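You operate a simulated robot arm through the tools that you are given. There is no shell and no other tool. Be economical: measure what you need, move in short steps, check, and stop when the job is done.

You run a simulated two-armed robot. Do the job below in one go: nothing can be reset, and whatever is moved stays where it is left.

## Task
Unplug the steam base, then fill its tank to about the MAX line.
Fine: pour from the green jug, stand it back and shut the lid; the plug goes into its holder. Set down upright: green jug.

The check looks at the end state, three seconds after you hand in, the way a careful person would. Anything else that was tipped, shoved, dropped, spilled or broken makes it a failure. A push-on lid holds only when it is set on centred and level and pressed home; a screw cap is set on level and turned clockwise until tight.

## Robot
Two 7-joint arms with fingered hands on one trunk, on a base that drives. Base frame: it is fixed to the floor where the robot stands at the start and does not move with it; the origin is under the middle of the robot, x ahead of it, y to its left, z up. Lengths are in m, angles in degrees, forces in N, time in s.
The left shoulder is at the start at [0.06, 0.126, 1.33], the right one opposite. With the tool pointing down near the work surface each hand reaches from about 0.1 to 0.66 m from the robot's upright axis, wherever it stands, measured 20 degrees to its own side. Places, roughly: heat dial [0.5, -0.3, 0.9]; plug holder [0.6, -0.1, 0.9]; tank lid [0.5, -0.4, 1]; water tank [0.5, -0.4, 1]. Payload 2.5 kg a hand.
The tool frame of a hand sits at the grasp point between the pads (the TCP): z along the fingers, y along the line on which they close. The tips reach 0.03 m beyond it. Largest opening 0.104 m; the body of the gripper starts 0.035 m behind the TCP. The gripper is a hand of 5 fingers: y runs from the thumb to the fingers, the wrist lies at [-0.015, -0.104, -0.178] in the tool frame, and closing takes about 1.5 s.
Orientation is that of the tool frame in the base frame, as a unit quaternion [x, y, z, w]. With the fingers straight down and the wrist toward the robot, the tool's x, y and z point along [0, 1, 0], [1, 0, 0] and [0, 0, -1] of the base frame.

## Interface
- The arms move only by the tool jog_arm. It takes "left_commands", "right_commands" or both (then of equal length, played together; a hand with none holds still); each is a list of rows, each a list of 6 numbers: the shift along the tool's x, y, z in mm, then the turn, a rotation vector about the tool's x, y, z in degrees. In form: [[tx, ty, tz, wx, wy, wz], ...]. A call has 1 to 8 rows; each row shifts and turns the commanded pose from where the row before left it, along the tool's axes as they then stand. "left_jaw" and "right_jaw" are, for a hand that has rows, the finger opening in mm, from 0 to 104, set as the call begins (left out, the last holds). Each row takes 0.2 s and may step no farther than 0.05 m and 8.6 degrees from the row before; otherwise, or with a gripper value out of range, the whole call is refused. A pose out of reach is approached as far as the arm can. The call stops where the force on the tool passes 40 N (or 10 N more than at its start, if that is more) or the arm is blocked; 0.2 s more then pass. The fingers move at their own pace (about 0.153 m/s each) and stop on an object; they squeeze with about 29 N. The grip force told is the motor's: it shows also when the fingers shut on nothing. Time passes only in rows, and 0.2 s behind the last, so rows that do not move let the fingers close. The reply holds the time, the measured pose of the TCP, the force on the tool along the base axes, the opening and the grip force, in the units named above and with some noise, with the torque about the TCP (base axes, N m) and any sound that the robot's microphone picked up, and new pictures: "pictures" is both (left out), scene, wrist or none (wrist: the cameras of the hands that moved).
- Cameras (640 x 400 px; columns grow to the right, rows downward): "scene" is now at [0.1215, -0.044, 1.5435]; the picture's right is [-0.48, -0.88, 0.00], its down [-0.46, 0.25, -0.85] and it looks along [0.75, -0.41, -0.53] (base axes); focal length 256 px, centre (320, 200). "left" rides on the left gripper at [-0.08, -0.078, -0.141] in its tool frame; the picture's right is [-0.78, -0.30, 0.56], its down [0.53, -0.78, 0.33] and it looks along [0.33, 0.56, 0.76] (tool axes); focal length 247 px, centre (320, 200). "right" rides on the right gripper at [0.08, -0.078, -0.141] in its tool frame; the picture's right is [-0.78, 0.30, -0.56], its down [-0.53, -0.78, 0.33] and it looks along [-0.33, 0.56, 0.76] (tool axes); focal length 247 px, centre (320, 200). There is no depth. A picture from a camera that has moved, and an enlarged one, comes with that camera's place and axes in the base frame and with its lens.
- slide_trunk(by): slides the trunk up (or, below 0, down) by that many m; the arms and the scene camera ride with it, the base frame stays. It gives what a move gives, with no picture.
- roll_base(legs): drives the robot by 1 to 6 legs, each [ahead, left, turn to the left] in m, m and degrees, along the robot's own axes; the way and the turn of a leg run together, so that a leg with both is an arc; at most 1.5 m and 180 degrees a leg. The arms and the cameras ride along, it lands a little off, and it stops where it bumps. It gives what a move gives, and a new picture of the scene camera.
- curl_fingers(index, middle, ring, little, thumb_bend, thumb_turn, hand): sets how far each is bent, from 0 (flat) to 1 (curled in); at 0.3 the hand is open as for a grip, at 0.7 the pads meet at the TCP. One left out holds its place. A second passes; each finger stops where it meets its share of the squeeze, and holds until it gets a number again. A gripper value or a shape takes the hand back. It gives what a move gives, with no picture; readings hold the bend of each and the force on index, middle, ring, little, thumb and palm. thumb_turn goes from beside the hand (0) to across from the fingers (1), as for a grip.
- hand_shape(shape, hand): the hand has 5 fingers and takes this shape, open, in about a second: jaw (thumb against the fingers, like two jaws); tri (thumb and two fingers); tip (a fingertip pinch); poke (one finger out to press); point (the index stretched); flat (the hand flat); cup (the hand cupped); fist (a fist). The gripper value then closes the fingers along that shape, each until it touches; the sizes above hold for jaw. It gives what a move gives, with no picture.
- head_to(pan, tilt): turns the head with the scene camera to pan (to the left, within 86 degrees either way) and tilt (down, from -29 to 69), counted from straight ahead of the robot. It gives what a move gives, and a new picture of the scene camera.
- close_up(camera, box): a new picture of the part [left, top, right, bottom] of that camera's present view, enlarged. The clock stands still meanwhile.
- sign_off(): hands the job in; it is judged then, once.

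Work in short steps. Places have to be worked out from the pictures, the camera data and where the tool is seen: move nearer, look again, correct. Check each grasp and each placing, and mend what went wrong. You have 120 turns and 260 pictures in all, those below and enlarged ones among them. Open the grippers and draw the arms clear of the work before you hand the job in, unless the task says otherwise; then end with one line.

The tools are called after ">>>" as name(argument=value, ...) on one line, values as JSON. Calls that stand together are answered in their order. jog_arm: Moves the arms, as the interface text tells. Its arguments: {"type":"object","properties":{"left_commands":{"type":"array","items":{"type":"array","items":{"type":"number"}}},"left_jaw":{"type":"number"},"right_commands":{"type":"array","items":{"type":"array","items":{"type":"number"}}},"right_jaw":{"type":"number"},"pictures":{"type":"string","enum":["both","scene","wrist","none"]}},"required":[]} The other tools are called the same way: slide_trunk (by) slides the trunk up or down; hand_shape (shape, hand) gives the hand a shape; curl_fingers (index, middle, ring, little, thumb_bend, thumb_turn, hand) moves the fingers one by one; roll_base (legs) drives the base; head_to (pan, tilt) turns the head that bears the scene camera; close_up (camera, box) takes an enlarged picture of a part of a camera's view; sign_off () hands the job in.

At the start:

```text
clock: 0.0
left_tool_pos: [0.5298, -0.0376, 1.3851]
left_orientation: [0.707, 0.707, 0.0, 0.001]
left_contact_force: [0.5, -0.4, -0.1]
left_ft_torque: [-0.01, 0.02, -0.01]
left_finger_gap: 0.1037
left_gripper_force: 0.1
left_shape: jaw
left_bend: [0.3, 0.3, 0.3, 0.3, 0.3, 0.98]
left_finger forces: [0.0, 0.0, 0.0, 0.1, 0.1, 0.0]
right_tool_pos: [0.2935, -0.4421, 1.2803]
right_orientation: [0.708, 0.707, 0.001, 0.0]
right_contact_force: [-0.2, -0.2, -0.4]
right_ft_torque: [-0.01, 0.0, 0.0]
right_finger_gap: 0.1036
right_gripper_force: 0.1
right_shape: jaw
right_bend: [0.3, 0.3, 0.3, 0.3, 0.3, 0.98]
right_finger forces: [0.0, 0.1, 0.0, 0.0, 0.0, 0.0]
trunk travel left (down, up): [-0.725, 0.215]
robot x, y, heading: [0.0034, -0.0012, -0.2]
head pan, tilt: [-28.5, 31.8]
```

scene: 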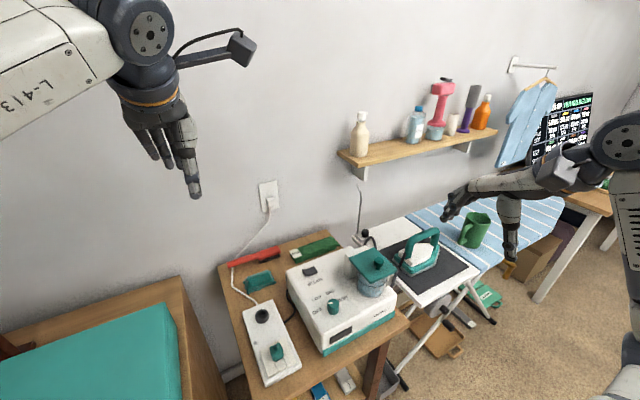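
right: 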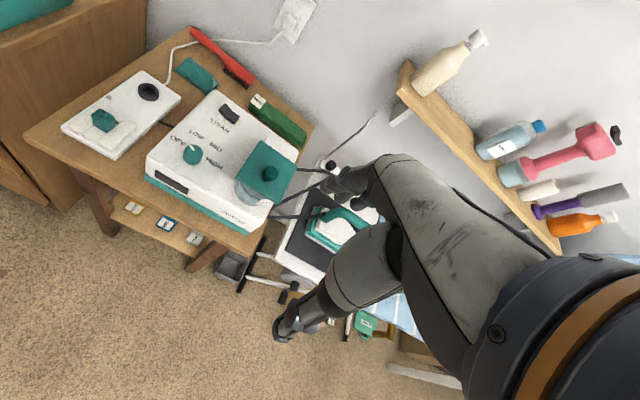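
left: 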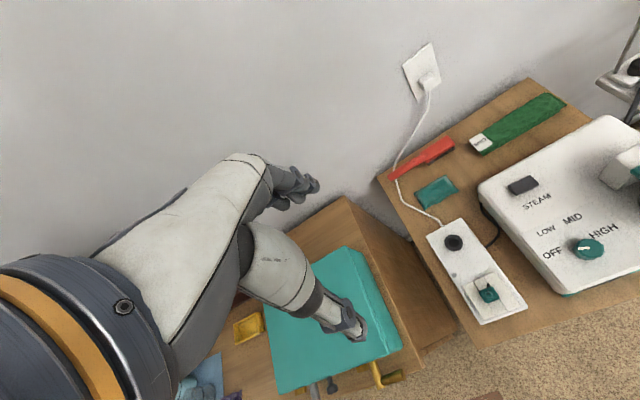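

I start by looking closer at the power strip, the steam base and the jug.

>>> close_up(camera="scene", box=[210, 220, 410, 390])

>>> close_up(camera="left", box=[380, 40, 640, 340])

>>> close_up(camera="right", box=[40, 20, 340, 240])

>>> close_up(camera="scene", box=[380, 150, 580, 290])

```text
2.35 times, centred on (310, 305) of scene
camera zoom: at [0.1215, -0.044, 1.5435], right [-0.48, -0.88, 0.0], down [-0.46, 0.25, -0.85], along [0.75, -0.41, -0.53], focal length 601 px, centre (344, -47)
```

zoom: 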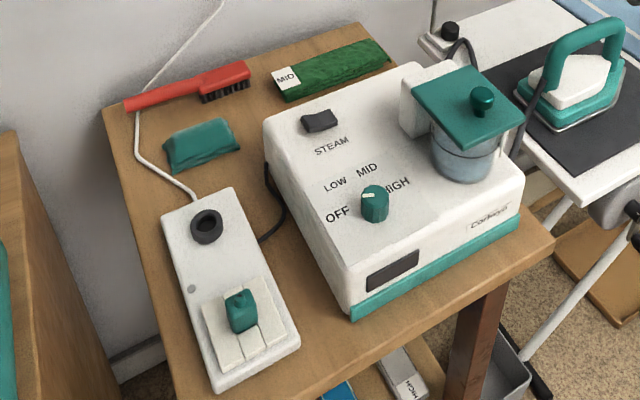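

```text
1.33 times, centred on (510, 190) of left
camera zoom: at [0.4526, -0.1177, 1.526], right [-0.3, -0.78, -0.56], down [-0.78, 0.53, -0.33], along [0.56, 0.33, -0.76], focal length 329 px, centre (67, 213)
```

zoom: 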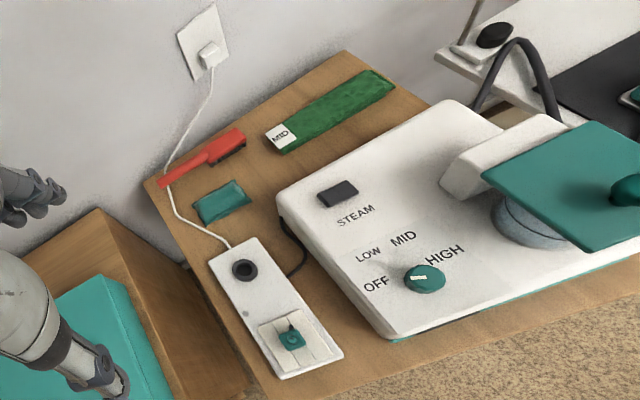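

```text
1.82 times, centred on (190, 130) of right
camera zoom: at [0.2161, -0.3627, 1.4226], right [0.3, -0.78, 0.56], down [-0.78, -0.53, -0.33], along [0.56, -0.33, -0.76], focal length 449 px, centre (556, 327)
```

zoom: 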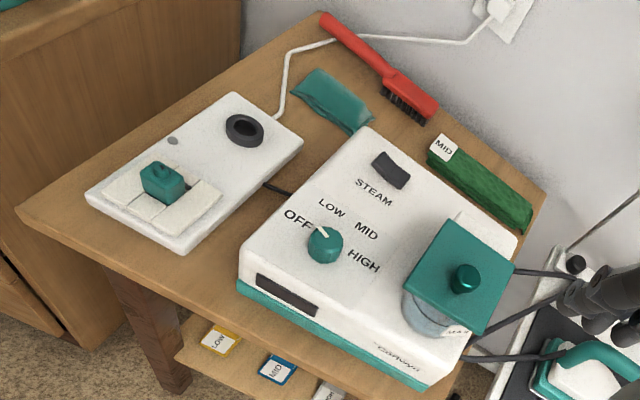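

```text
2.86 times, centred on (480, 220) of scene
camera zoom: at [0.1215, -0.044, 1.5435], right [-0.48, -0.88, 0.0], down [-0.46, 0.25, -0.85], along [0.75, -0.41, -0.53], focal length 730 px, centre (-137, 143)
```

zoom: 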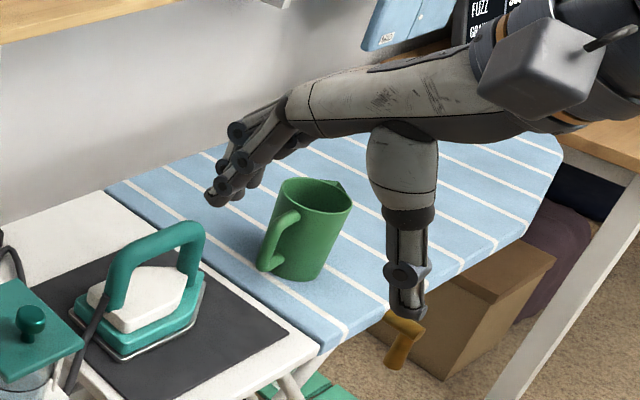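

The black ring on the strip is the plug holder at about (0.58,-0.11), and the green plug sits on the white socket at about (0.45,-0.11). I bring the left hand above the plug to view it.

>>> jog_arm(left_commands=[[-12, -13, 38, 0, 0, 0], [-12, -13, 38, 0, 0, 0], [-12, -13, 38, 0, 0, 0], [-12, -13, 38, 0, 0, 0], [-12, -13, 38, 0, 0, 0], [-12, -13, 38, 0, 0, 0]])

>>> close_up(camera="left", box=[220, 60, 480, 300])

>>> head_to(pan=-12, tilt=50)

```text
clock: 1.4
left_tool_pos: [0.4513, -0.1088, 1.1561]
left_orientation: [0.706, 0.708, -0.001, 0.001]
left_contact_force: [-0.2, 0.1, 0.1]
left_ft_torque: [-0.03, 0.02, -0.02]
left_finger_gap: 0.104
left_gripper_force: 0.1
left_shape: jaw
left_bend: [0.3, 0.3, 0.3, 0.3, 0.3, 0.98]
left_finger forces: [0.1, 0.0, 0.0, 0.0, 0.0, 0.0]
right_tool_pos: [0.2929, -0.4424, 1.2804]
right_orientation: [0.707, 0.707, 0.001, 0.0]
right_contact_force: [-0.1, -0.2, 1.1]
right_ft_torque: [-0.02, 0.02, -0.04]
right_finger_gap: 0.1038
right_gripper_force: 0.1
right_shape: jaw
right_bend: [0.3, 0.3, 0.3, 0.3, 0.3, 0.98]
right_finger forces: [0.0, 0.1, 0.1, 0.0, 0.0, 0.1]
trunk travel left (down, up): [-0.725, 0.215]
robot x, y, heading: [0.0002, -0.0012, -0.3]
head pan, tilt: [-28.5, 31.8]
camera scene: at [0.1216, -0.0444, 1.5435], right [-0.48, -0.88, 0.0], down [-0.46, 0.25, -0.85], along [0.75, -0.41, -0.53], focal length 256 px, centre (320, 200)
camera left: at [0.374, -0.1886, 1.2967], right [-0.3, -0.78, -0.56], down [-0.78, 0.53, -0.33], along [0.56, 0.33, -0.76], focal length 247 px, centre (320, 200)
```

scene: 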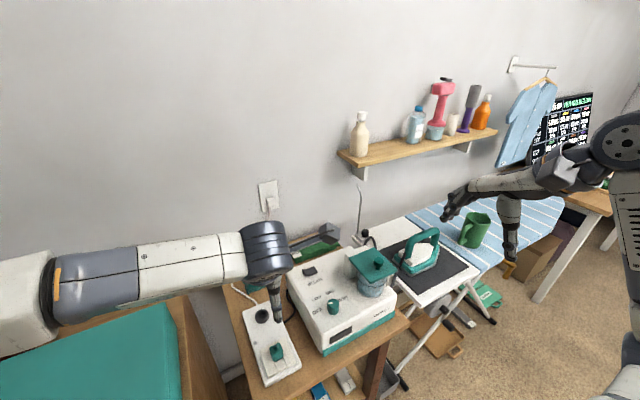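
left: 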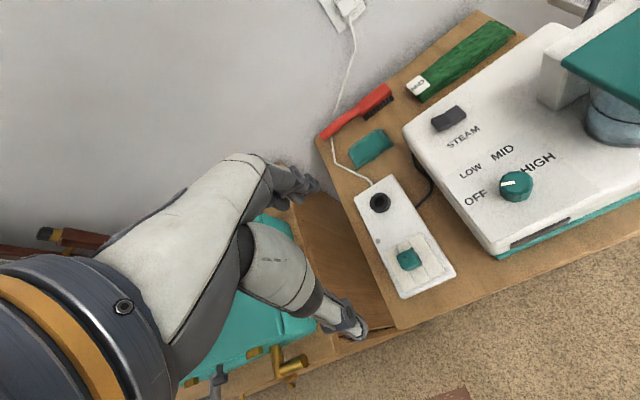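

```text
1.67 times, centred on (350, 180) of left
camera zoom: at [0.374, -0.1886, 1.2967], right [-0.3, -0.78, -0.56], down [-0.78, 0.53, -0.33], along [0.56, 0.33, -0.76], focal length 412 px, centre (270, 233)
```

zoom: 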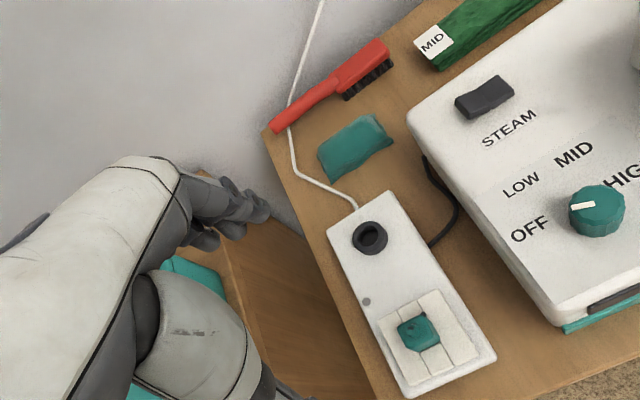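

```text
clock: 2.2
left_tool_pos: [0.4516, -0.1078, 1.1562]
left_orientation: [0.708, 0.706, 0.0, 0.0]
left_contact_force: [-0.6, 1.0, -0.5]
left_ft_torque: [0.02, 0.04, 0.0]
left_finger_gap: 0.1037
left_gripper_force: 0.0
left_shape: jaw
left_bend: [0.3, 0.3, 0.3, 0.3, 0.3, 0.98]
left_finger forces: [0.0, 0.1, 0.0, 0.0, 0.0, 0.1]
right_tool_pos: [0.2936, -0.4428, 1.2807]
right_orientation: [0.707, 0.707, 0.0, 0.0]
right_contact_force: [0.0, 0.2, 0.6]
right_ft_torque: [-0.03, -0.01, 0.0]
right_finger_gap: 0.1035
right_gripper_force: 0.1
right_shape: jaw
right_bend: [0.3, 0.3, 0.3, 0.3, 0.3, 0.98]
right_finger forces: [0.0, 0.0, 0.0, 0.0, 0.0, 0.1]
trunk travel left (down, up): [-0.725, 0.215]
robot x, y, heading: [0.0044, 0.0016, 0.1]
head pan, tilt: [-12.0, 50.0]
camera scene: at [0.1181, -0.0173, 1.5168], right [-0.21, -0.98, 0.0], down [-0.75, 0.16, -0.64], along [0.63, -0.13, -0.77], focal length 256 px, centre (320, 200)
```

scene: 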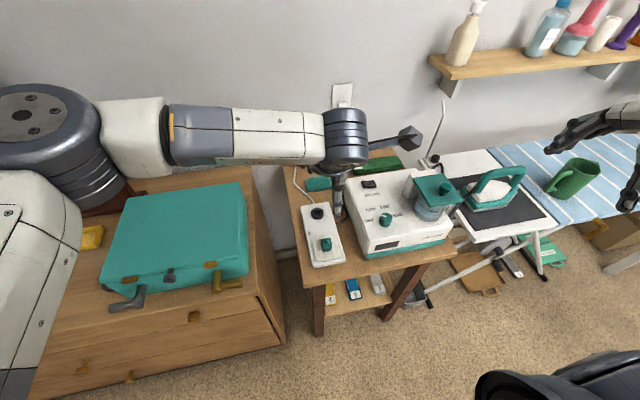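

Triangulating puts the plug near (0.482,-0.116,0.873) and the ring near (0.609,-0.117,0.857). I go lower over the plug to refine.

>>> jog_arm(left_commands=[[-2, 8, 40, 0, 0, 0], [-2, 8, 40, 0, 0, 0], [-2, 8, 40, 0, 0, 0], [-2, 6, 36, 0, 0, 0]])

>>> close_up(camera="left", box=[260, 120, 460, 320])

>>> close_up(camera="scene", box=[280, 150, 480, 280])

```text
clock: 3.2
left_tool_pos: [0.4823, -0.1166, 1.001]
left_orientation: [0.707, 0.707, 0.0, 0.0]
left_contact_force: [0.7, 0.9, -0.4]
left_ft_torque: [0.02, 0.04, 0.03]
left_finger_gap: 0.1035
left_gripper_force: 0.0
left_shape: jaw
left_bend: [0.3, 0.3, 0.3, 0.3, 0.3, 0.98]
left_finger forces: [0.0, 0.0, 0.0, 0.1, 0.0, 0.0]
right_tool_pos: [0.2931, -0.443, 1.2811]
right_orientation: [0.707, 0.707, 0.001, 0.0]
right_contact_force: [-0.4, -0.6, 1.0]
right_ft_torque: [0.0, 0.0, 0.01]
right_finger_gap: 0.1038
right_gripper_force: 0.1
right_shape: jaw
right_bend: [0.3, 0.3, 0.3, 0.3, 0.3, 0.98]
right_finger forces: [0.0, 0.0, 0.0, 0.0, 0.0, 0.0]
trunk travel left (down, up): [-0.725, 0.215]
robot x, y, heading: [-0.0016, 0.002, 0.2]
head pan, tilt: [-12.0, 50.0]
camera scene: at [0.1182, -0.0173, 1.5168], right [-0.21, -0.98, 0.0], down [-0.75, 0.16, -0.64], along [0.63, -0.13, -0.77], focal length 256 px, centre (320, 200)
camera left: at [0.4041, -0.1972, 1.1418], right [-0.3, -0.78, -0.56], down [-0.78, 0.53, -0.33], along [0.56, 0.33, -0.76], focal length 247 px, centre (320, 200)
```

scene: 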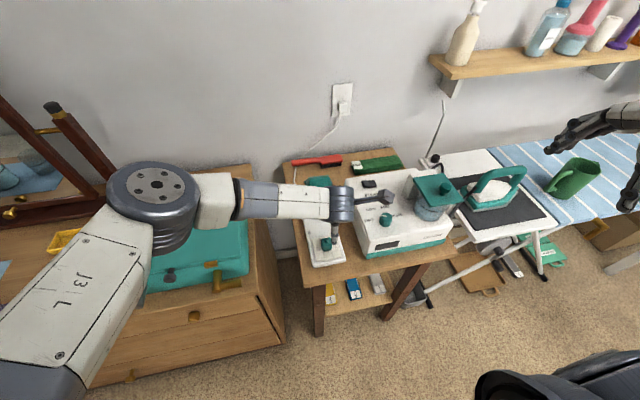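
left: 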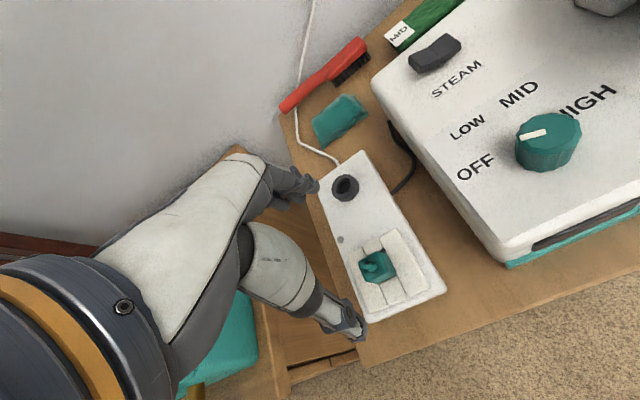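

```text
2.00 times, centred on (360, 220) of left
camera zoom: at [0.4041, -0.1972, 1.1418], right [-0.3, -0.78, -0.56], down [-0.78, 0.53, -0.33], along [0.56, 0.33, -0.76], focal length 494 px, centre (240, 160)
```

zoom: 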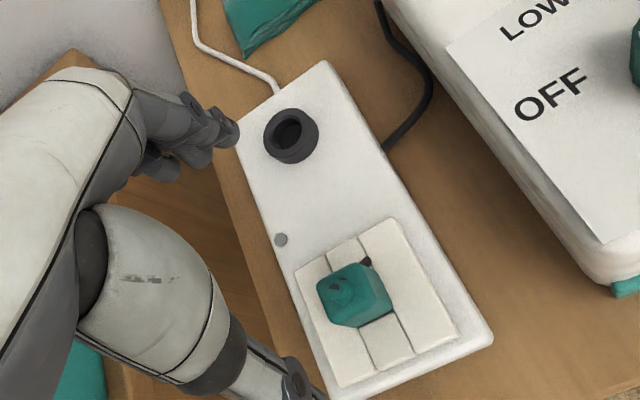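

```text
3.08 times, centred on (380, 215) of scene
camera zoom: at [0.1182, -0.0173, 1.5168], right [-0.21, -0.98, 0.0], down [-0.75, 0.16, -0.64], along [0.63, -0.13, -0.77], focal length 786 px, centre (135, 154)
```

zoom: 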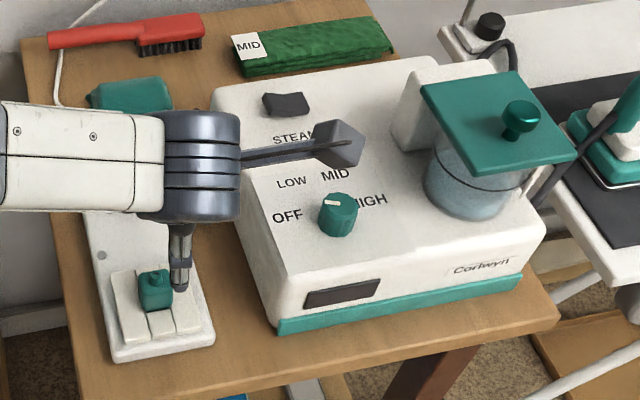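

Plug refined to about (0.480,-0.118), ring to (0.603,-0.118). I descend with the fingers partly closed and look again.

>>> jog_arm(left_commands=[[-1, -2, 35, 0, 0, 0], [0, 0, 35, 0, 0, 0], [0, 0, 0, 0, 0, 0]], left_jaw=75, pictures="none")

>>> close_up(camera="left", box=[240, 120, 480, 340])

>>> close_up(camera="scene", box=[285, 180, 385, 280])

>>> close_up(camera="right", box=[40, 20, 240, 200])

```text
clock: 4.0
left_tool_pos: [0.4801, -0.118, 0.9301]
left_orientation: [0.707, 0.707, 0.0, 0.0]
left_contact_force: [0.1, -0.5, 0.4]
left_ft_torque: [-0.04, -0.01, -0.01]
left_finger_gap: 0.0755
left_gripper_force: 0.0
left_shape: jaw
left_bend: [0.27, 0.36, 0.33, 0.34, 0.56, 0.99]
left_finger forces: [0.0, 0.1, 0.0, 0.0, 0.0, 0.0]
right_tool_pos: [0.2929, -0.4432, 1.2806]
right_orientation: [0.707, 0.707, 0.0, 0.001]
right_contact_force: [0.9, 0.0, -0.2]
right_ft_torque: [0.03, 0.01, 0.03]
right_finger_gap: 0.1037
right_gripper_force: 0.1
right_shape: jaw
right_bend: [0.3, 0.3, 0.3, 0.3, 0.3, 0.98]
right_finger forces: [0.0, 0.0, 0.0, 0.0, 0.0, 0.0]
trunk travel left (down, up): [-0.725, 0.215]
robot x, y, heading: [-0.0017, -0.0006, -0.1]
head pan, tilt: [-12.0, 50.0]
```

```text
1.82 times, centred on (360, 230) of left
camera zoom: at [0.4024, -0.1985, 1.0722], right [-0.3, -0.78, -0.56], down [-0.78, 0.53, -0.33], along [0.56, 0.33, -0.76], focal length 449 px, centre (247, 146)
```

zoom: 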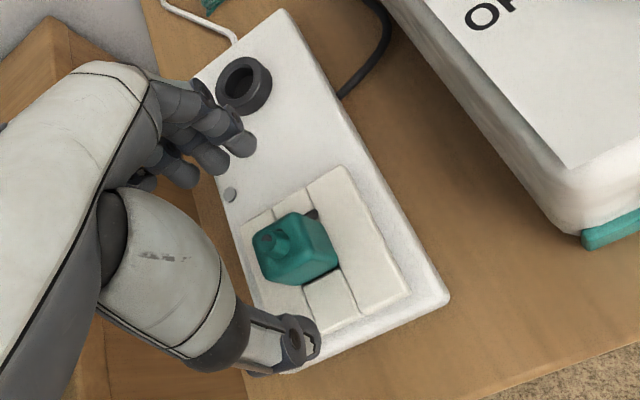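

```text
4.00 times, centred on (335, 230) of scene
camera zoom: at [0.118, -0.0172, 1.5167], right [-0.21, -0.98, 0.0], down [-0.75, 0.16, -0.64], along [0.63, -0.13, -0.77], focal length 1022 px, centre (260, 80)
```

zoom: 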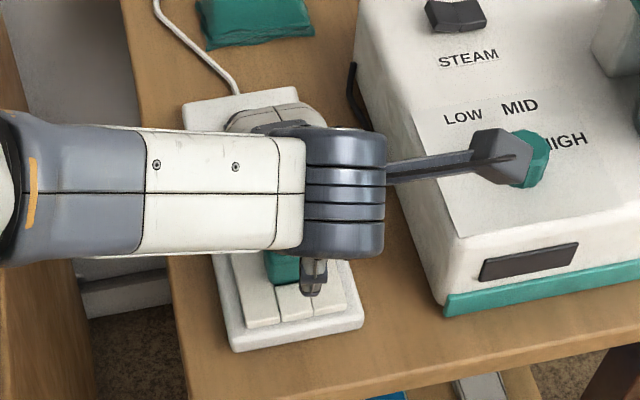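

```text
2.22 times, centred on (140, 110) of right
camera zoom: at [0.2161, -0.3627, 1.4226], right [0.3, -0.78, 0.56], down [-0.78, -0.53, -0.33], along [0.56, -0.33, -0.76], focal length 549 px, centre (720, 400)
```

zoom: 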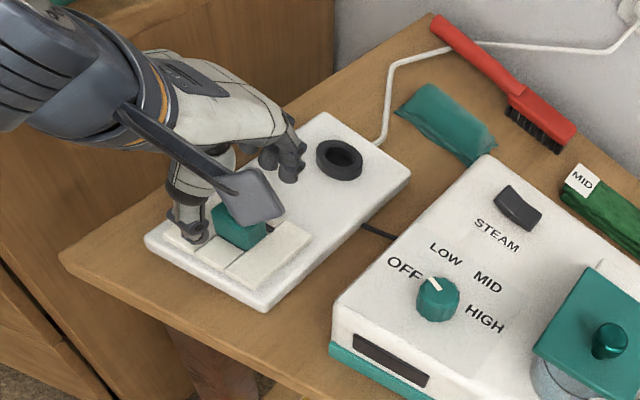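

Plug again computes to (0.478,-0.119). I lower 40 mm around it and watch the force.

>>> jog_arm(left_commands=[[-1, -2, 20, 0, 0, 0], [0, 0, 20, 0, 0, 0], [0, 0, 0, 0, 0, 0]], pictures="none")

>>> close_up(camera="left", box=[240, 120, 480, 340])

>>> close_up(camera="right", box=[70, 60, 190, 160])

```text
clock: 4.8
left_tool_pos: [0.4776, -0.1191, 0.893]
left_orientation: [0.707, 0.707, 0.0, 0.0]
left_contact_force: [-0.1, -0.3, -1.2]
left_ft_torque: [0.01, -0.02, -0.01]
left_finger_gap: 0.0756
left_gripper_force: 0.1
left_shape: jaw
left_bend: [0.27, 0.36, 0.33, 0.34, 0.56, 0.99]
left_finger forces: [0.0, 0.0, 0.0, 0.0, 0.0, 0.1]
right_tool_pos: [0.2927, -0.4422, 1.2797]
right_orientation: [0.707, 0.707, 0.0, 0.001]
right_contact_force: [0.4, -0.2, -0.1]
right_ft_torque: [0.01, -0.03, 0.0]
right_finger_gap: 0.1037
right_gripper_force: 0.1
right_shape: jaw
right_bend: [0.3, 0.3, 0.3, 0.3, 0.3, 0.98]
right_finger forces: [0.0, 0.0, 0.0, 0.0, 0.0, 0.1]
trunk travel left (down, up): [-0.725, 0.215]
robot x, y, heading: [0.0014, -0.002, -0.2]
head pan, tilt: [-12.0, 50.0]
```

```text
1.82 times, centred on (360, 230) of left
camera zoom: at [0.4001, -0.1997, 1.0328], right [-0.3, -0.78, -0.56], down [-0.78, 0.53, -0.33], along [0.56, 0.33, -0.76], focal length 449 px, centre (247, 146)
```

zoom: 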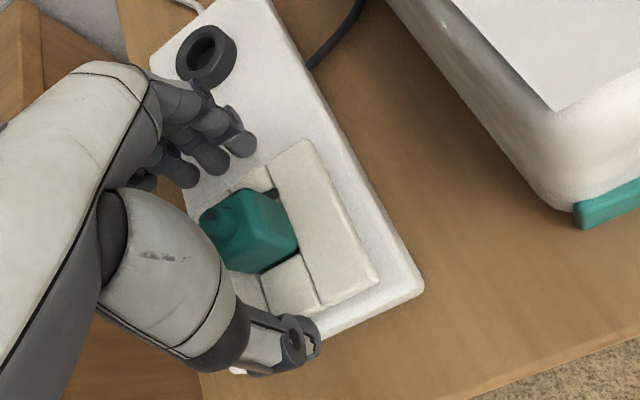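

```text
4.00 times, centred on (130, 110) of right
camera zoom: at [0.2161, -0.3627, 1.4226], right [0.3, -0.78, 0.56], down [-0.78, -0.53, -0.33], along [0.56, -0.33, -0.76], focal length 988 px, centre (1080, 560)
```

zoom: 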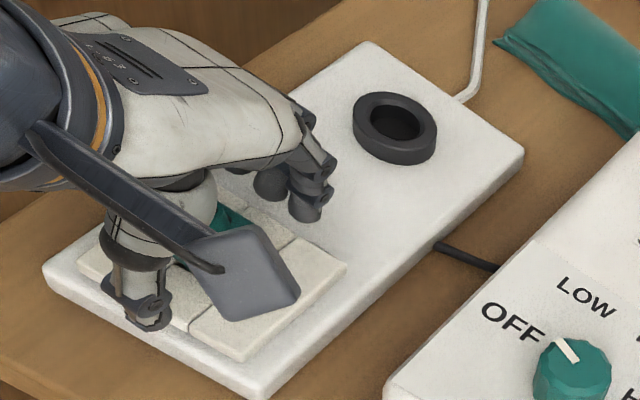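

The plug sits between thumb and fingers. I close the hand.

>>> jog_arm(left_commands=[[0, 0, 3, 0, 0, 0], [0, 0, 0, 0, 0, 0], [0, 0, 0, 0, 0, 0], [0, 0, 0, 0, 0, 0], [0, 0, 0, 0, 0, 0], [0, 0, 0, 0, 0, 0], [0, 0, 0, 0, 0, 0]], left_jaw=0, pictures="none")

>>> close_up(camera="left", box=[240, 120, 480, 340])

```text
clock: 6.4
left_tool_pos: [0.4777, -0.1191, 0.8893]
left_orientation: [0.707, 0.707, 0.0, 0.0]
left_contact_force: [-3.3, 0.3, 1.4]
left_ft_torque: [0.0, -0.01, 0.03]
left_finger_gap: 0.022
left_gripper_force: 28.8
left_shape: jaw
left_bend: [0.74, 0.56, 0.61, 0.59, 0.75, 1.0]
left_finger forces: [14.5, 8.0, 0.0, 0.0, 25.3, 0.0]
right_tool_pos: [0.2925, -0.4433, 1.281]
right_orientation: [0.707, 0.707, 0.0, 0.0]
right_contact_force: [0.6, 0.1, 0.1]
right_ft_torque: [0.0, 0.02, -0.03]
right_finger_gap: 0.1035
right_gripper_force: 0.1
right_shape: jaw
right_bend: [0.3, 0.3, 0.3, 0.3, 0.3, 0.98]
right_finger forces: [0.0, 0.0, 0.1, 0.0, 0.0, 0.0]
trunk travel left (down, up): [-0.725, 0.215]
robot x, y, heading: [0.0022, 0.0018, -0.2]
head pan, tilt: [-12.0, 50.0]
```

```text
1.82 times, centred on (360, 230) of left
camera zoom: at [0.4001, -0.1994, 1.0298], right [-0.3, -0.78, -0.56], down [-0.78, 0.53, -0.33], along [0.56, 0.33, -0.76], focal length 449 px, centre (247, 146)
```

zoom: 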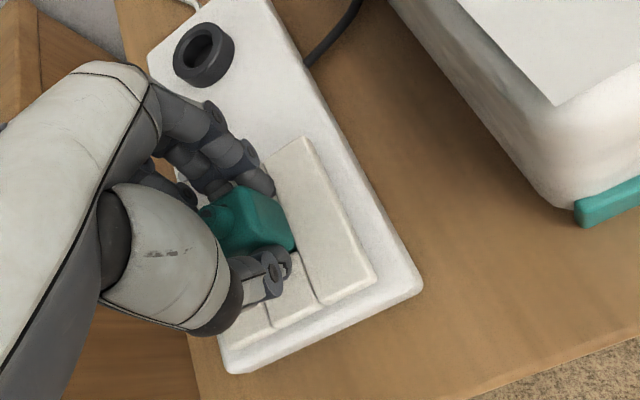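

The plug is gripped (28.8 N). I pull straight up.

>>> jog_arm(left_commands=[[0, 0, -5, 0, 0, 0], [0, 0, -5, 0, 0, 0], [0, 0, -10, 0, 0, 0], [0, 0, -20, 0, 0, 0], [0, 0, -25, 0, 0, 0], [0, 0, -25, 0, 0, 0]])

>>> close_up(camera="left", box=[240, 120, 480, 340])

>>> close_up(camera="right", box=[40, 20, 240, 200])

```text
clock: 7.8
left_tool_pos: [0.4793, -0.1189, 0.9769]
left_orientation: [0.707, 0.707, -0.001, -0.002]
left_contact_force: [-1.0, 0.0, -0.2]
left_ft_torque: [0.02, 0.0, -0.01]
left_finger_gap: 0.0219
left_gripper_force: 29.6
left_shape: jaw
left_bend: [0.73, 0.56, 0.61, 0.59, 0.75, 1.0]
left_finger forces: [16.1, 8.8, 0.0, 0.1, 25.0, 0.0]
right_tool_pos: [0.2928, -0.4433, 1.281]
right_orientation: [0.707, 0.707, 0.0, 0.0]
right_contact_force: [-0.3, 0.0, 0.0]
right_ft_torque: [-0.03, 0.01, -0.02]
right_finger_gap: 0.1037
right_gripper_force: 0.1
right_shape: jaw
right_bend: [0.3, 0.3, 0.3, 0.3, 0.3, 0.98]
right_finger forces: [0.0, 0.1, 0.0, 0.0, 0.1, 0.0]
trunk travel left (down, up): [-0.725, 0.215]
robot x, y, heading: [0.0007, -0.0011, -0.1]
head pan, tilt: [-12.0, 50.0]
camera scene: at [0.1179, -0.0171, 1.5167], right [-0.21, -0.98, 0.0], down [-0.75, 0.16, -0.64], along [0.63, -0.13, -0.77], focal length 256 px, centre (320, 200)
camera left: at [0.4005, -0.1994, 1.1189], right [-0.3, -0.78, -0.56], down [-0.78, 0.53, -0.33], along [0.55, 0.33, -0.76], focal length 247 px, centre (320, 200)
```

scene: 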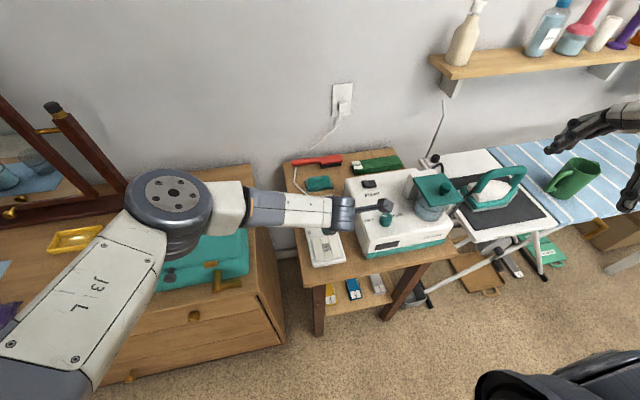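
left: 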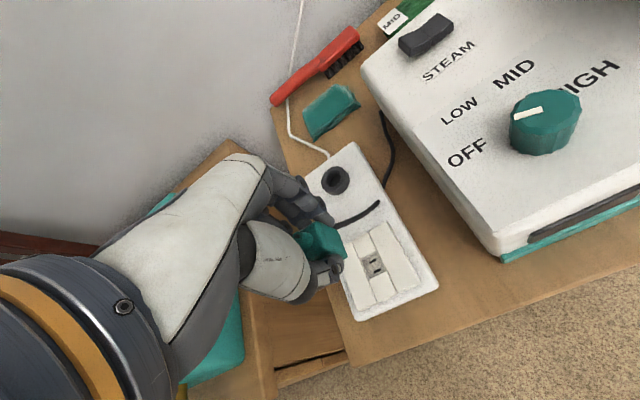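

```text
1.82 times, centred on (360, 230) of left
camera zoom: at [0.4005, -0.1994, 1.1189], right [-0.3, -0.78, -0.56], down [-0.78, 0.53, -0.33], along [0.55, 0.33, -0.76], focal length 449 px, centre (247, 146)
```

zoom: 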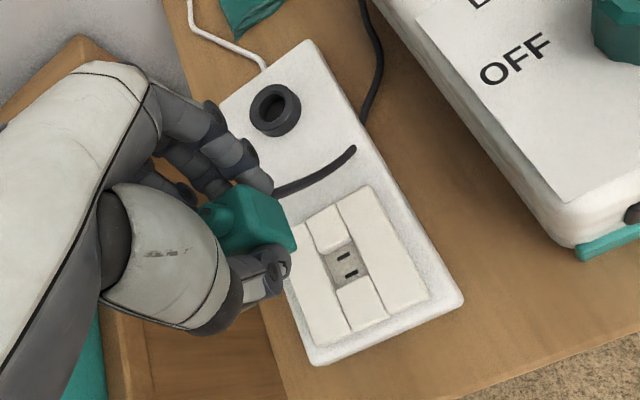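

```text
2.22 times, centred on (140, 110) of right
camera zoom: at [0.216, -0.3627, 1.4226], right [0.3, -0.78, 0.56], down [-0.78, -0.54, -0.33], along [0.56, -0.33, -0.76], focal length 549 px, centre (720, 400)
```

zoom: 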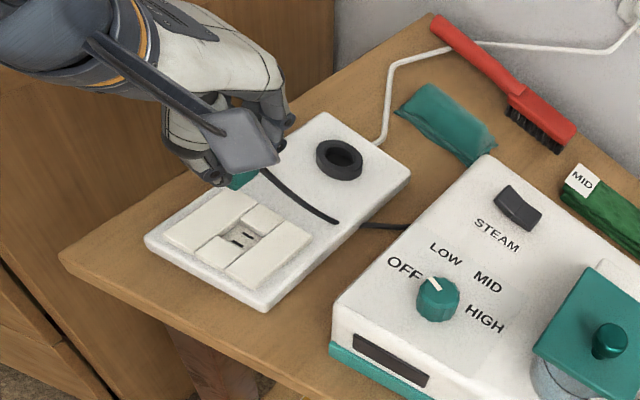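

Unplugged; the socket is empty and the cord hangs free. I carry the plug above the ring.

>>> jog_arm(left_commands=[[0, 31, 0, 0, 0, 0], [0, 31, 0, 0, 0, 0], [0, 31, 0, 0, 0, 0], [0, 31, 0, 0, 0, 0], [0, 0, 15, 0, 0, 0], [0, 0, 0, 0, 0, 0]])

>>> close_up(camera="left", box=[260, 160, 420, 300])

>>> close_up(camera="right", box=[80, 40, 220, 130])

>>> close_up(camera="scene", box=[275, 160, 395, 260])

```text
clock: 9.2
left_tool_pos: [0.5708, -0.1183, 0.9778]
left_orientation: [0.707, 0.707, 0.0, 0.0]
left_contact_force: [0.6, 0.4, 0.1]
left_ft_torque: [-0.03, 0.0, 0.0]
left_finger_gap: 0.0214
left_gripper_force: 29.2
left_shape: jaw
left_bend: [0.73, 0.56, 0.61, 0.59, 0.75, 1.0]
left_finger forces: [16.1, 8.8, 0.0, 0.0, 24.8, 0.1]
left hand out of reach, approached as far as the arm can: row 4, 5
right_tool_pos: [0.2933, -0.4433, 1.2795]
right_orientation: [0.707, 0.707, 0.0, -0.001]
right_contact_force: [0.4, 0.3, -0.6]
right_ft_torque: [0.0, -0.02, 0.01]
right_finger_gap: 0.1035
right_gripper_force: 0.1
right_shape: jaw
right_bend: [0.3, 0.3, 0.3, 0.3, 0.3, 0.98]
right_finger forces: [0.0, 0.0, 0.0, 0.0, 0.0, 0.0]
trunk travel left (down, up): [-0.725, 0.215]
robot x, y, heading: [0.0014, -0.0019, 0.1]
head pan, tilt: [-12.0, 50.0]
camera scene: at [0.1181, -0.0171, 1.5167], right [-0.21, -0.98, 0.0], down [-0.75, 0.16, -0.64], along [0.63, -0.13, -0.77], focal length 256 px, centre (320, 200)
camera left: at [0.4933, -0.1988, 1.1192], right [-0.3, -0.78, -0.56], down [-0.78, 0.53, -0.33], along [0.56, 0.33, -0.76], focal length 247 px, centre (320, 200)
```

scene: 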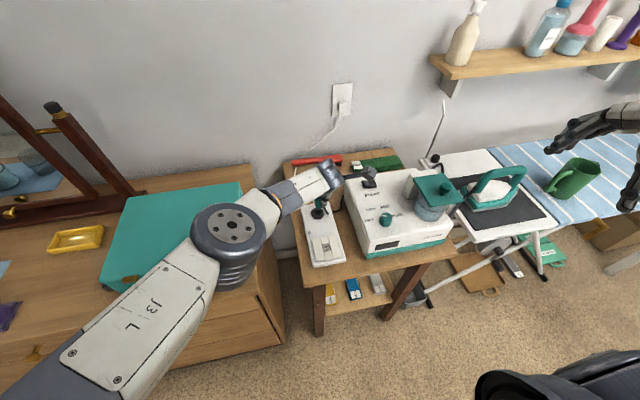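
left: 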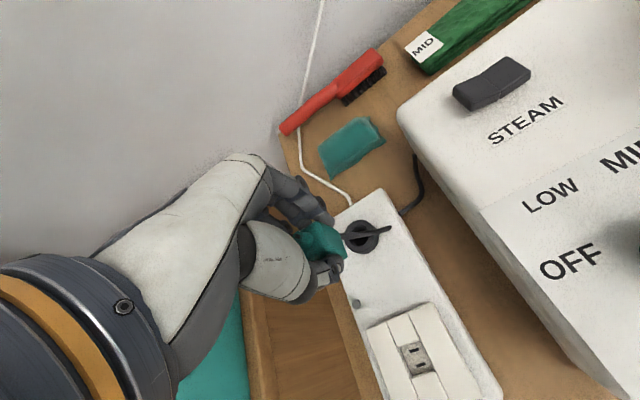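

```text
2.86 times, centred on (340, 230) of left
camera zoom: at [0.4933, -0.1988, 1.1192], right [-0.3, -0.78, -0.56], down [-0.78, 0.53, -0.33], along [0.56, 0.33, -0.76], focal length 706 px, centre (263, 114)
```

zoom: 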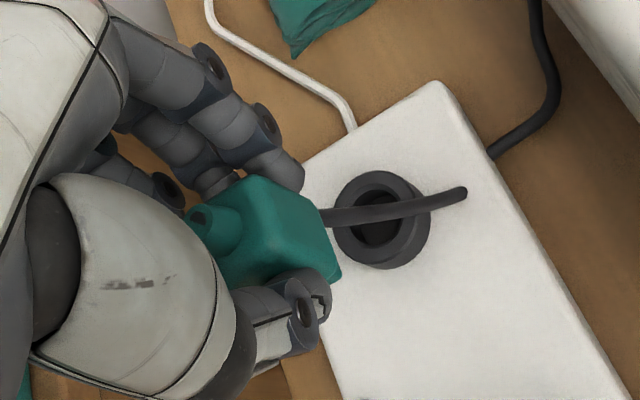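

```text
4.44 times, centred on (150, 85) of right
camera zoom: at [0.2161, -0.3626, 1.4226], right [0.3, -0.78, 0.56], down [-0.78, -0.54, -0.33], along [0.56, -0.33, -0.76], focal length 1098 px, centre (1076, 711)
```

zoom: 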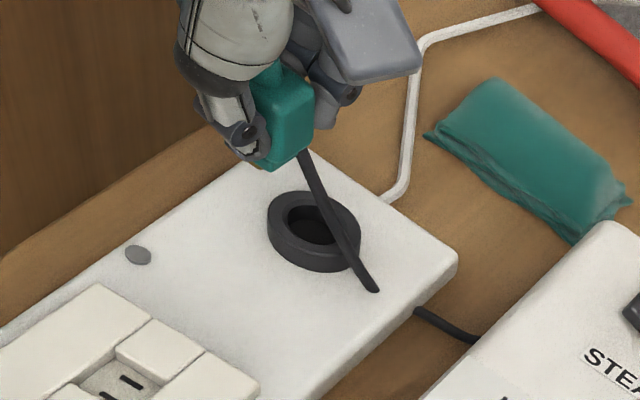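

```text
4.00 times, centred on (335, 210) of scene
camera zoom: at [0.1181, -0.0171, 1.5167], right [-0.21, -0.98, 0.0], down [-0.75, 0.16, -0.64], along [0.63, -0.13, -0.77], focal length 1022 px, centre (260, 160)
```

zoom: 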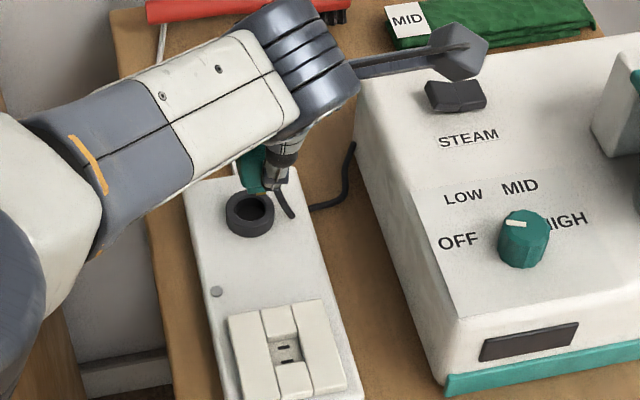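

The arm is at its reach limit, so I drive the base 7 cm forward.

>>> roll_base(legs=[[0.07, 0, 0]])

```text
clock: 10.2
left_tool_pos: [0.6402, -0.1181, 0.9782]
left_orientation: [0.707, 0.707, 0.0, -0.001]
left_contact_force: [-0.2, -0.7, 0.4]
left_ft_torque: [-0.02, -0.02, 0.02]
left_finger_gap: 0.0218
left_gripper_force: 28.6
left_shape: jaw
left_bend: [0.73, 0.56, 0.61, 0.59, 0.75, 1.0]
left_finger forces: [16.0, 8.8, 0.1, 0.0, 24.9, 0.0]
right_tool_pos: [0.3643, -0.4439, 1.2807]
right_orientation: [0.707, 0.707, -0.001, 0.0]
right_contact_force: [0.3, 0.2, -0.2]
right_ft_torque: [-0.02, -0.01, 0.01]
right_finger_gap: 0.1035
right_gripper_force: 0.0
right_shape: jaw
right_bend: [0.3, 0.3, 0.3, 0.3, 0.3, 0.98]
right_finger forces: [0.1, 0.1, 0.1, 0.0, 0.1, 0.1]
trunk travel left (down, up): [-0.725, 0.215]
robot x, y, heading: [0.0681, 0.0002, -0.1]
head pan, tilt: [-12.0, 50.0]
camera scene: at [0.1891, -0.0171, 1.5166], right [-0.21, -0.98, 0.0], down [-0.75, 0.16, -0.64], along [0.63, -0.13, -0.77], focal length 256 px, centre (320, 200)
```

scene: 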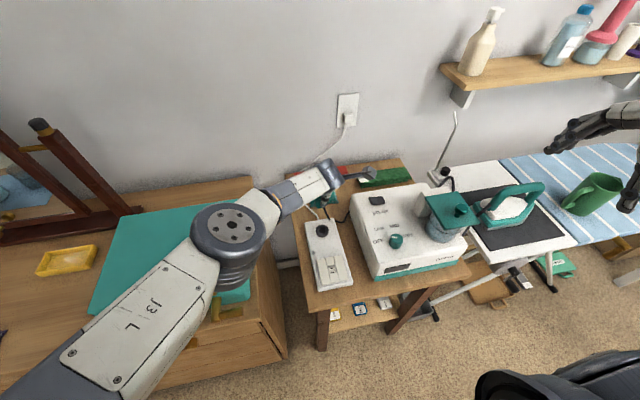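

The ring is about +0.124 in x from the socket with the same y, so the target TCP is (0.602,-0.119). I back up to that and go down to 0.93 to check.

>>> jog_arm(left_commands=[[-1, -19, 0, 0, 0, 0], [0, -19, 0, 0, 0, 0], [0, 0, 24, 0, 0, 0], [0, 0, 22, 0, 0, 0], [0, 0, 0, 0, 0, 0]], pictures="none")

>>> close_up(camera="left", box=[260, 160, 420, 300])

>>> close_up(camera="scene", box=[275, 180, 395, 280])

>>> close_up(camera="right", box=[20, 20, 220, 160])

```text
clock: 11.4
left_tool_pos: [0.603, -0.1185, 0.9318]
left_orientation: [0.707, 0.707, 0.0, 0.0]
left_contact_force: [0.5, 0.0, -0.7]
left_ft_torque: [-0.01, -0.05, 0.0]
left_finger_gap: 0.0219
left_gripper_force: 28.6
left_shape: jaw
left_bend: [0.73, 0.56, 0.61, 0.59, 0.75, 1.0]
left_finger forces: [16.1, 8.8, 0.0, 0.1, 24.8, 0.1]
right_tool_pos: [0.3642, -0.4422, 1.2801]
right_orientation: [0.706, 0.708, 0.0, 0.0]
right_contact_force: [-0.1, -0.1, -0.3]
right_ft_torque: [0.02, 0.02, -0.01]
right_finger_gap: 0.1038
right_gripper_force: 0.0
right_shape: jaw
right_bend: [0.3, 0.3, 0.3, 0.3, 0.3, 0.98]
right_finger forces: [0.0, 0.1, 0.0, 0.0, 0.1, 0.0]
trunk travel left (down, up): [-0.725, 0.215]
robot x, y, heading: [0.0699, -0.0036, -0.0]
head pan, tilt: [-12.0, 50.0]
```

```text
2.86 times, centred on (340, 230) of left
camera zoom: at [0.5261, -0.1992, 1.0734], right [-0.3, -0.78, -0.56], down [-0.78, 0.53, -0.33], along [0.56, 0.33, -0.76], focal length 706 px, centre (263, 114)
```

zoom: 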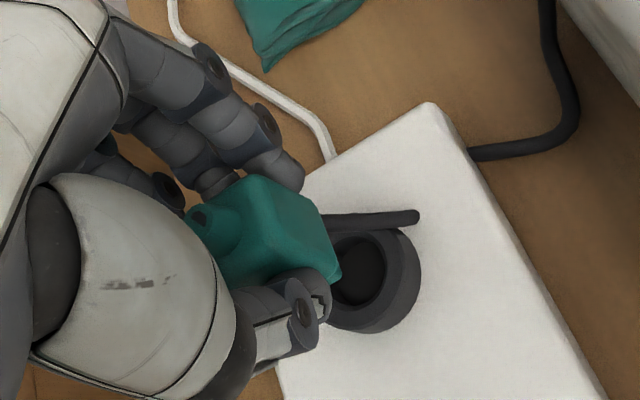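

```text
4.00 times, centred on (335, 230) of scene
camera zoom: at [0.1881, -0.017, 1.5167], right [-0.21, -0.98, 0.0], down [-0.75, 0.16, -0.64], along [0.63, -0.13, -0.77], focal length 1022 px, centre (260, 80)
```

zoom: 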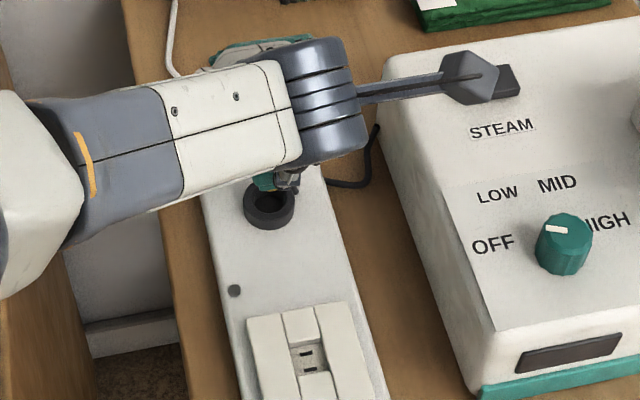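

```text
2.86 times, centred on (120, 90) of right
camera zoom: at [0.2864, -0.3625, 1.4226], right [0.3, -0.78, 0.56], down [-0.78, -0.54, -0.33], along [0.56, -0.33, -0.76], focal length 706 px, centre (891, 514)
```

zoom: 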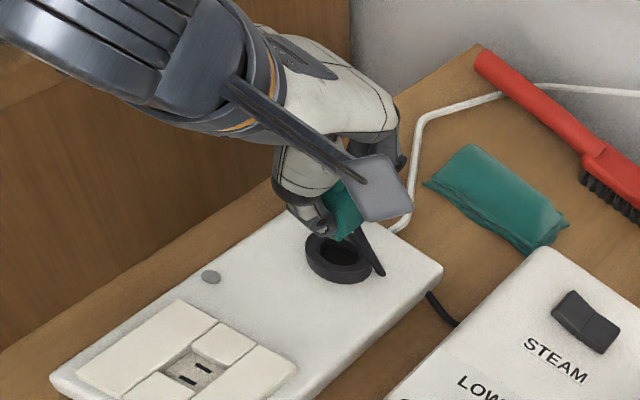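

Alignment looks good; the hand is over the ring. I descend in small steps.

>>> jog_arm(left_commands=[[-1, 0, 8, 0, 0, 0], [0, 0, 8, 0, 0, 0], [0, 0, 8, 0, 0, 0], [0, 0, 6, 0, 0, 0], [0, 0, 0, 0, 0, 0]], pictures="none")

>>> close_up(camera="left", box=[260, 160, 420, 300])

>>> close_up(camera="right", box=[60, 50, 180, 140])

>>> close_up(camera="scene", box=[295, 200, 355, 260])

```text
clock: 12.6
left_tool_pos: [0.6056, -0.1056, 0.9004]
left_orientation: [0.701, 0.713, 0.007, -0.004]
left_contact_force: [0.5, 1.0, 2.7]
left_ft_torque: [0.02, -0.02, 0.04]
left_finger_gap: 0.0221
left_gripper_force: 29.3
left_shape: jaw
left_bend: [0.73, 0.56, 0.61, 0.59, 0.75, 1.0]
left_finger forces: [16.4, 9.2, 0.0, 0.0, 25.4, 0.0]
right_tool_pos: [0.3644, -0.442, 1.2809]
right_orientation: [0.707, 0.707, 0.0, 0.0]
right_contact_force: [0.0, 0.0, -0.3]
right_ft_torque: [-0.03, 0.0, 0.01]
right_finger_gap: 0.1039
right_gripper_force: 0.0
right_shape: jaw
right_bend: [0.3, 0.3, 0.3, 0.3, 0.3, 0.98]
right_finger forces: [0.1, 0.1, 0.0, 0.0, 0.0, 0.0]
trunk travel left (down, up): [-0.725, 0.215]
robot x, y, heading: [0.0685, 0.0011, 0.1]
head pan, tilt: [-12.0, 50.0]
```

```text
2.86 times, centred on (340, 230) of left
camera zoom: at [0.5305, -0.1886, 1.0398], right [-0.28, -0.77, -0.57], down [-0.78, 0.53, -0.33], along [0.55, 0.35, -0.75], focal length 706 px, centre (263, 114)
```

zoom: 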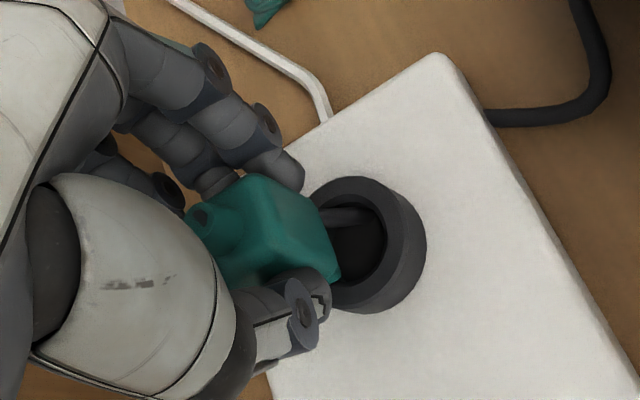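

```text
4.44 times, centred on (120, 95) of right
camera zoom: at [0.2862, -0.3625, 1.4227], right [0.3, -0.78, 0.56], down [-0.78, -0.54, -0.33], along [0.56, -0.33, -0.76], focal length 1098 px, centre (1209, 667)
```

zoom: 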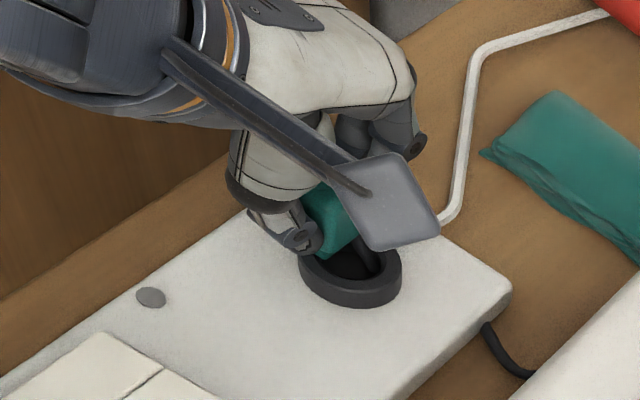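

```text
6.67 times, centred on (325, 230) of scene
camera zoom: at [0.1879, -0.017, 1.5168], right [-0.21, -0.98, 0.0], down [-0.75, 0.16, -0.64], along [0.63, -0.13, -0.77], focal length 1703 px, centre (287, 0)
```

zoom: 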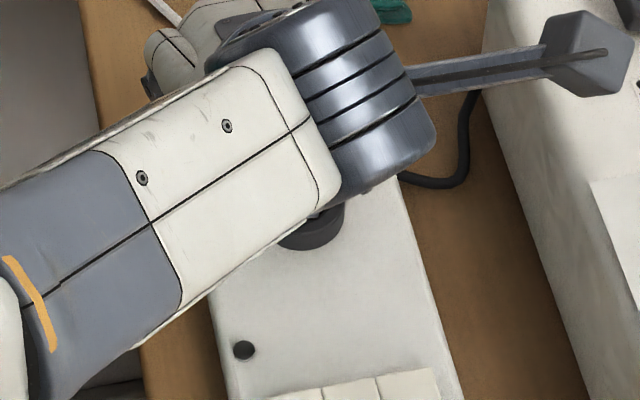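

The hand deviated 13 mm in y with little tool force, so the elbow may be touching something. I raise again and look at the whole scene.

>>> jog_arm(left_commands=[[0, 0, -20, 0, 0, 0], [0, 0, -20, 0, 0, 0], [0, 0, 0, 0, 0, 0]], pictures="none")

>>> head_to(pan=20, tilt=50)

```text
clock: 13.4
left_tool_pos: [0.6031, -0.1198, 0.9419]
left_orientation: [0.707, 0.707, -0.001, 0.0]
left_contact_force: [-0.2, 0.4, -0.8]
left_ft_torque: [-0.02, 0.02, -0.02]
left_finger_gap: 0.022
left_gripper_force: 29.4
left_shape: jaw
left_bend: [0.73, 0.56, 0.61, 0.59, 0.75, 1.0]
left_finger forces: [16.1, 8.8, 0.1, 0.1, 25.0, 0.0]
right_tool_pos: [0.3648, -0.4427, 1.2811]
right_orientation: [0.706, 0.708, 0.0, 0.0]
right_contact_force: [0.5, -0.2, 0.7]
right_ft_torque: [-0.01, 0.01, 0.01]
right_finger_gap: 0.1037
right_gripper_force: 0.0
right_shape: jaw
right_bend: [0.3, 0.3, 0.3, 0.3, 0.3, 0.98]
right_finger forces: [0.0, 0.0, 0.0, 0.0, 0.0, 0.0]
trunk travel left (down, up): [-0.725, 0.215]
robot x, y, heading: [0.0695, -0.0009, -0.1]
head pan, tilt: [-12.0, 50.0]
```

```text
clock: 14.4
left_tool_pos: [0.6028, -0.1202, 0.9422]
left_orientation: [0.706, 0.708, 0.0, -0.001]
left_contact_force: [0.1, -0.7, -1.0]
left_ft_torque: [0.0, -0.01, -0.01]
left_finger_gap: 0.0218
left_gripper_force: 29.3
left_shape: jaw
left_bend: [0.73, 0.56, 0.61, 0.59, 0.75, 1.0]
left_finger forces: [16.2, 8.8, 0.0, 0.0, 25.0, 0.0]
right_tool_pos: [0.3641, -0.4426, 1.2806]
right_orientation: [0.707, 0.708, -0.001, 0.0]
right_contact_force: [-0.8, 0.1, -0.3]
right_ft_torque: [0.01, -0.01, 0.0]
right_finger_gap: 0.1035
right_gripper_force: 0.0
right_shape: jaw
right_bend: [0.3, 0.3, 0.3, 0.3, 0.3, 0.98]
right_finger forces: [0.1, 0.0, 0.0, 0.1, 0.0, 0.0]
trunk travel left (down, up): [-0.725, 0.215]
robot x, y, heading: [0.0698, -0.0024, 0.1]
head pan, tilt: [20.0, 50.0]
camera scene: at [0.1851, 0.0252, 1.5167], right [0.34, -0.94, 0.0], down [-0.72, -0.26, -0.64], along [0.6, 0.22, -0.77], focal length 256 px, centre (320, 200)
```

scene: 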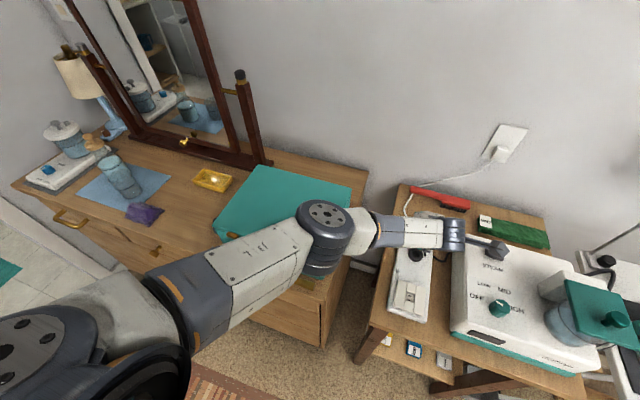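

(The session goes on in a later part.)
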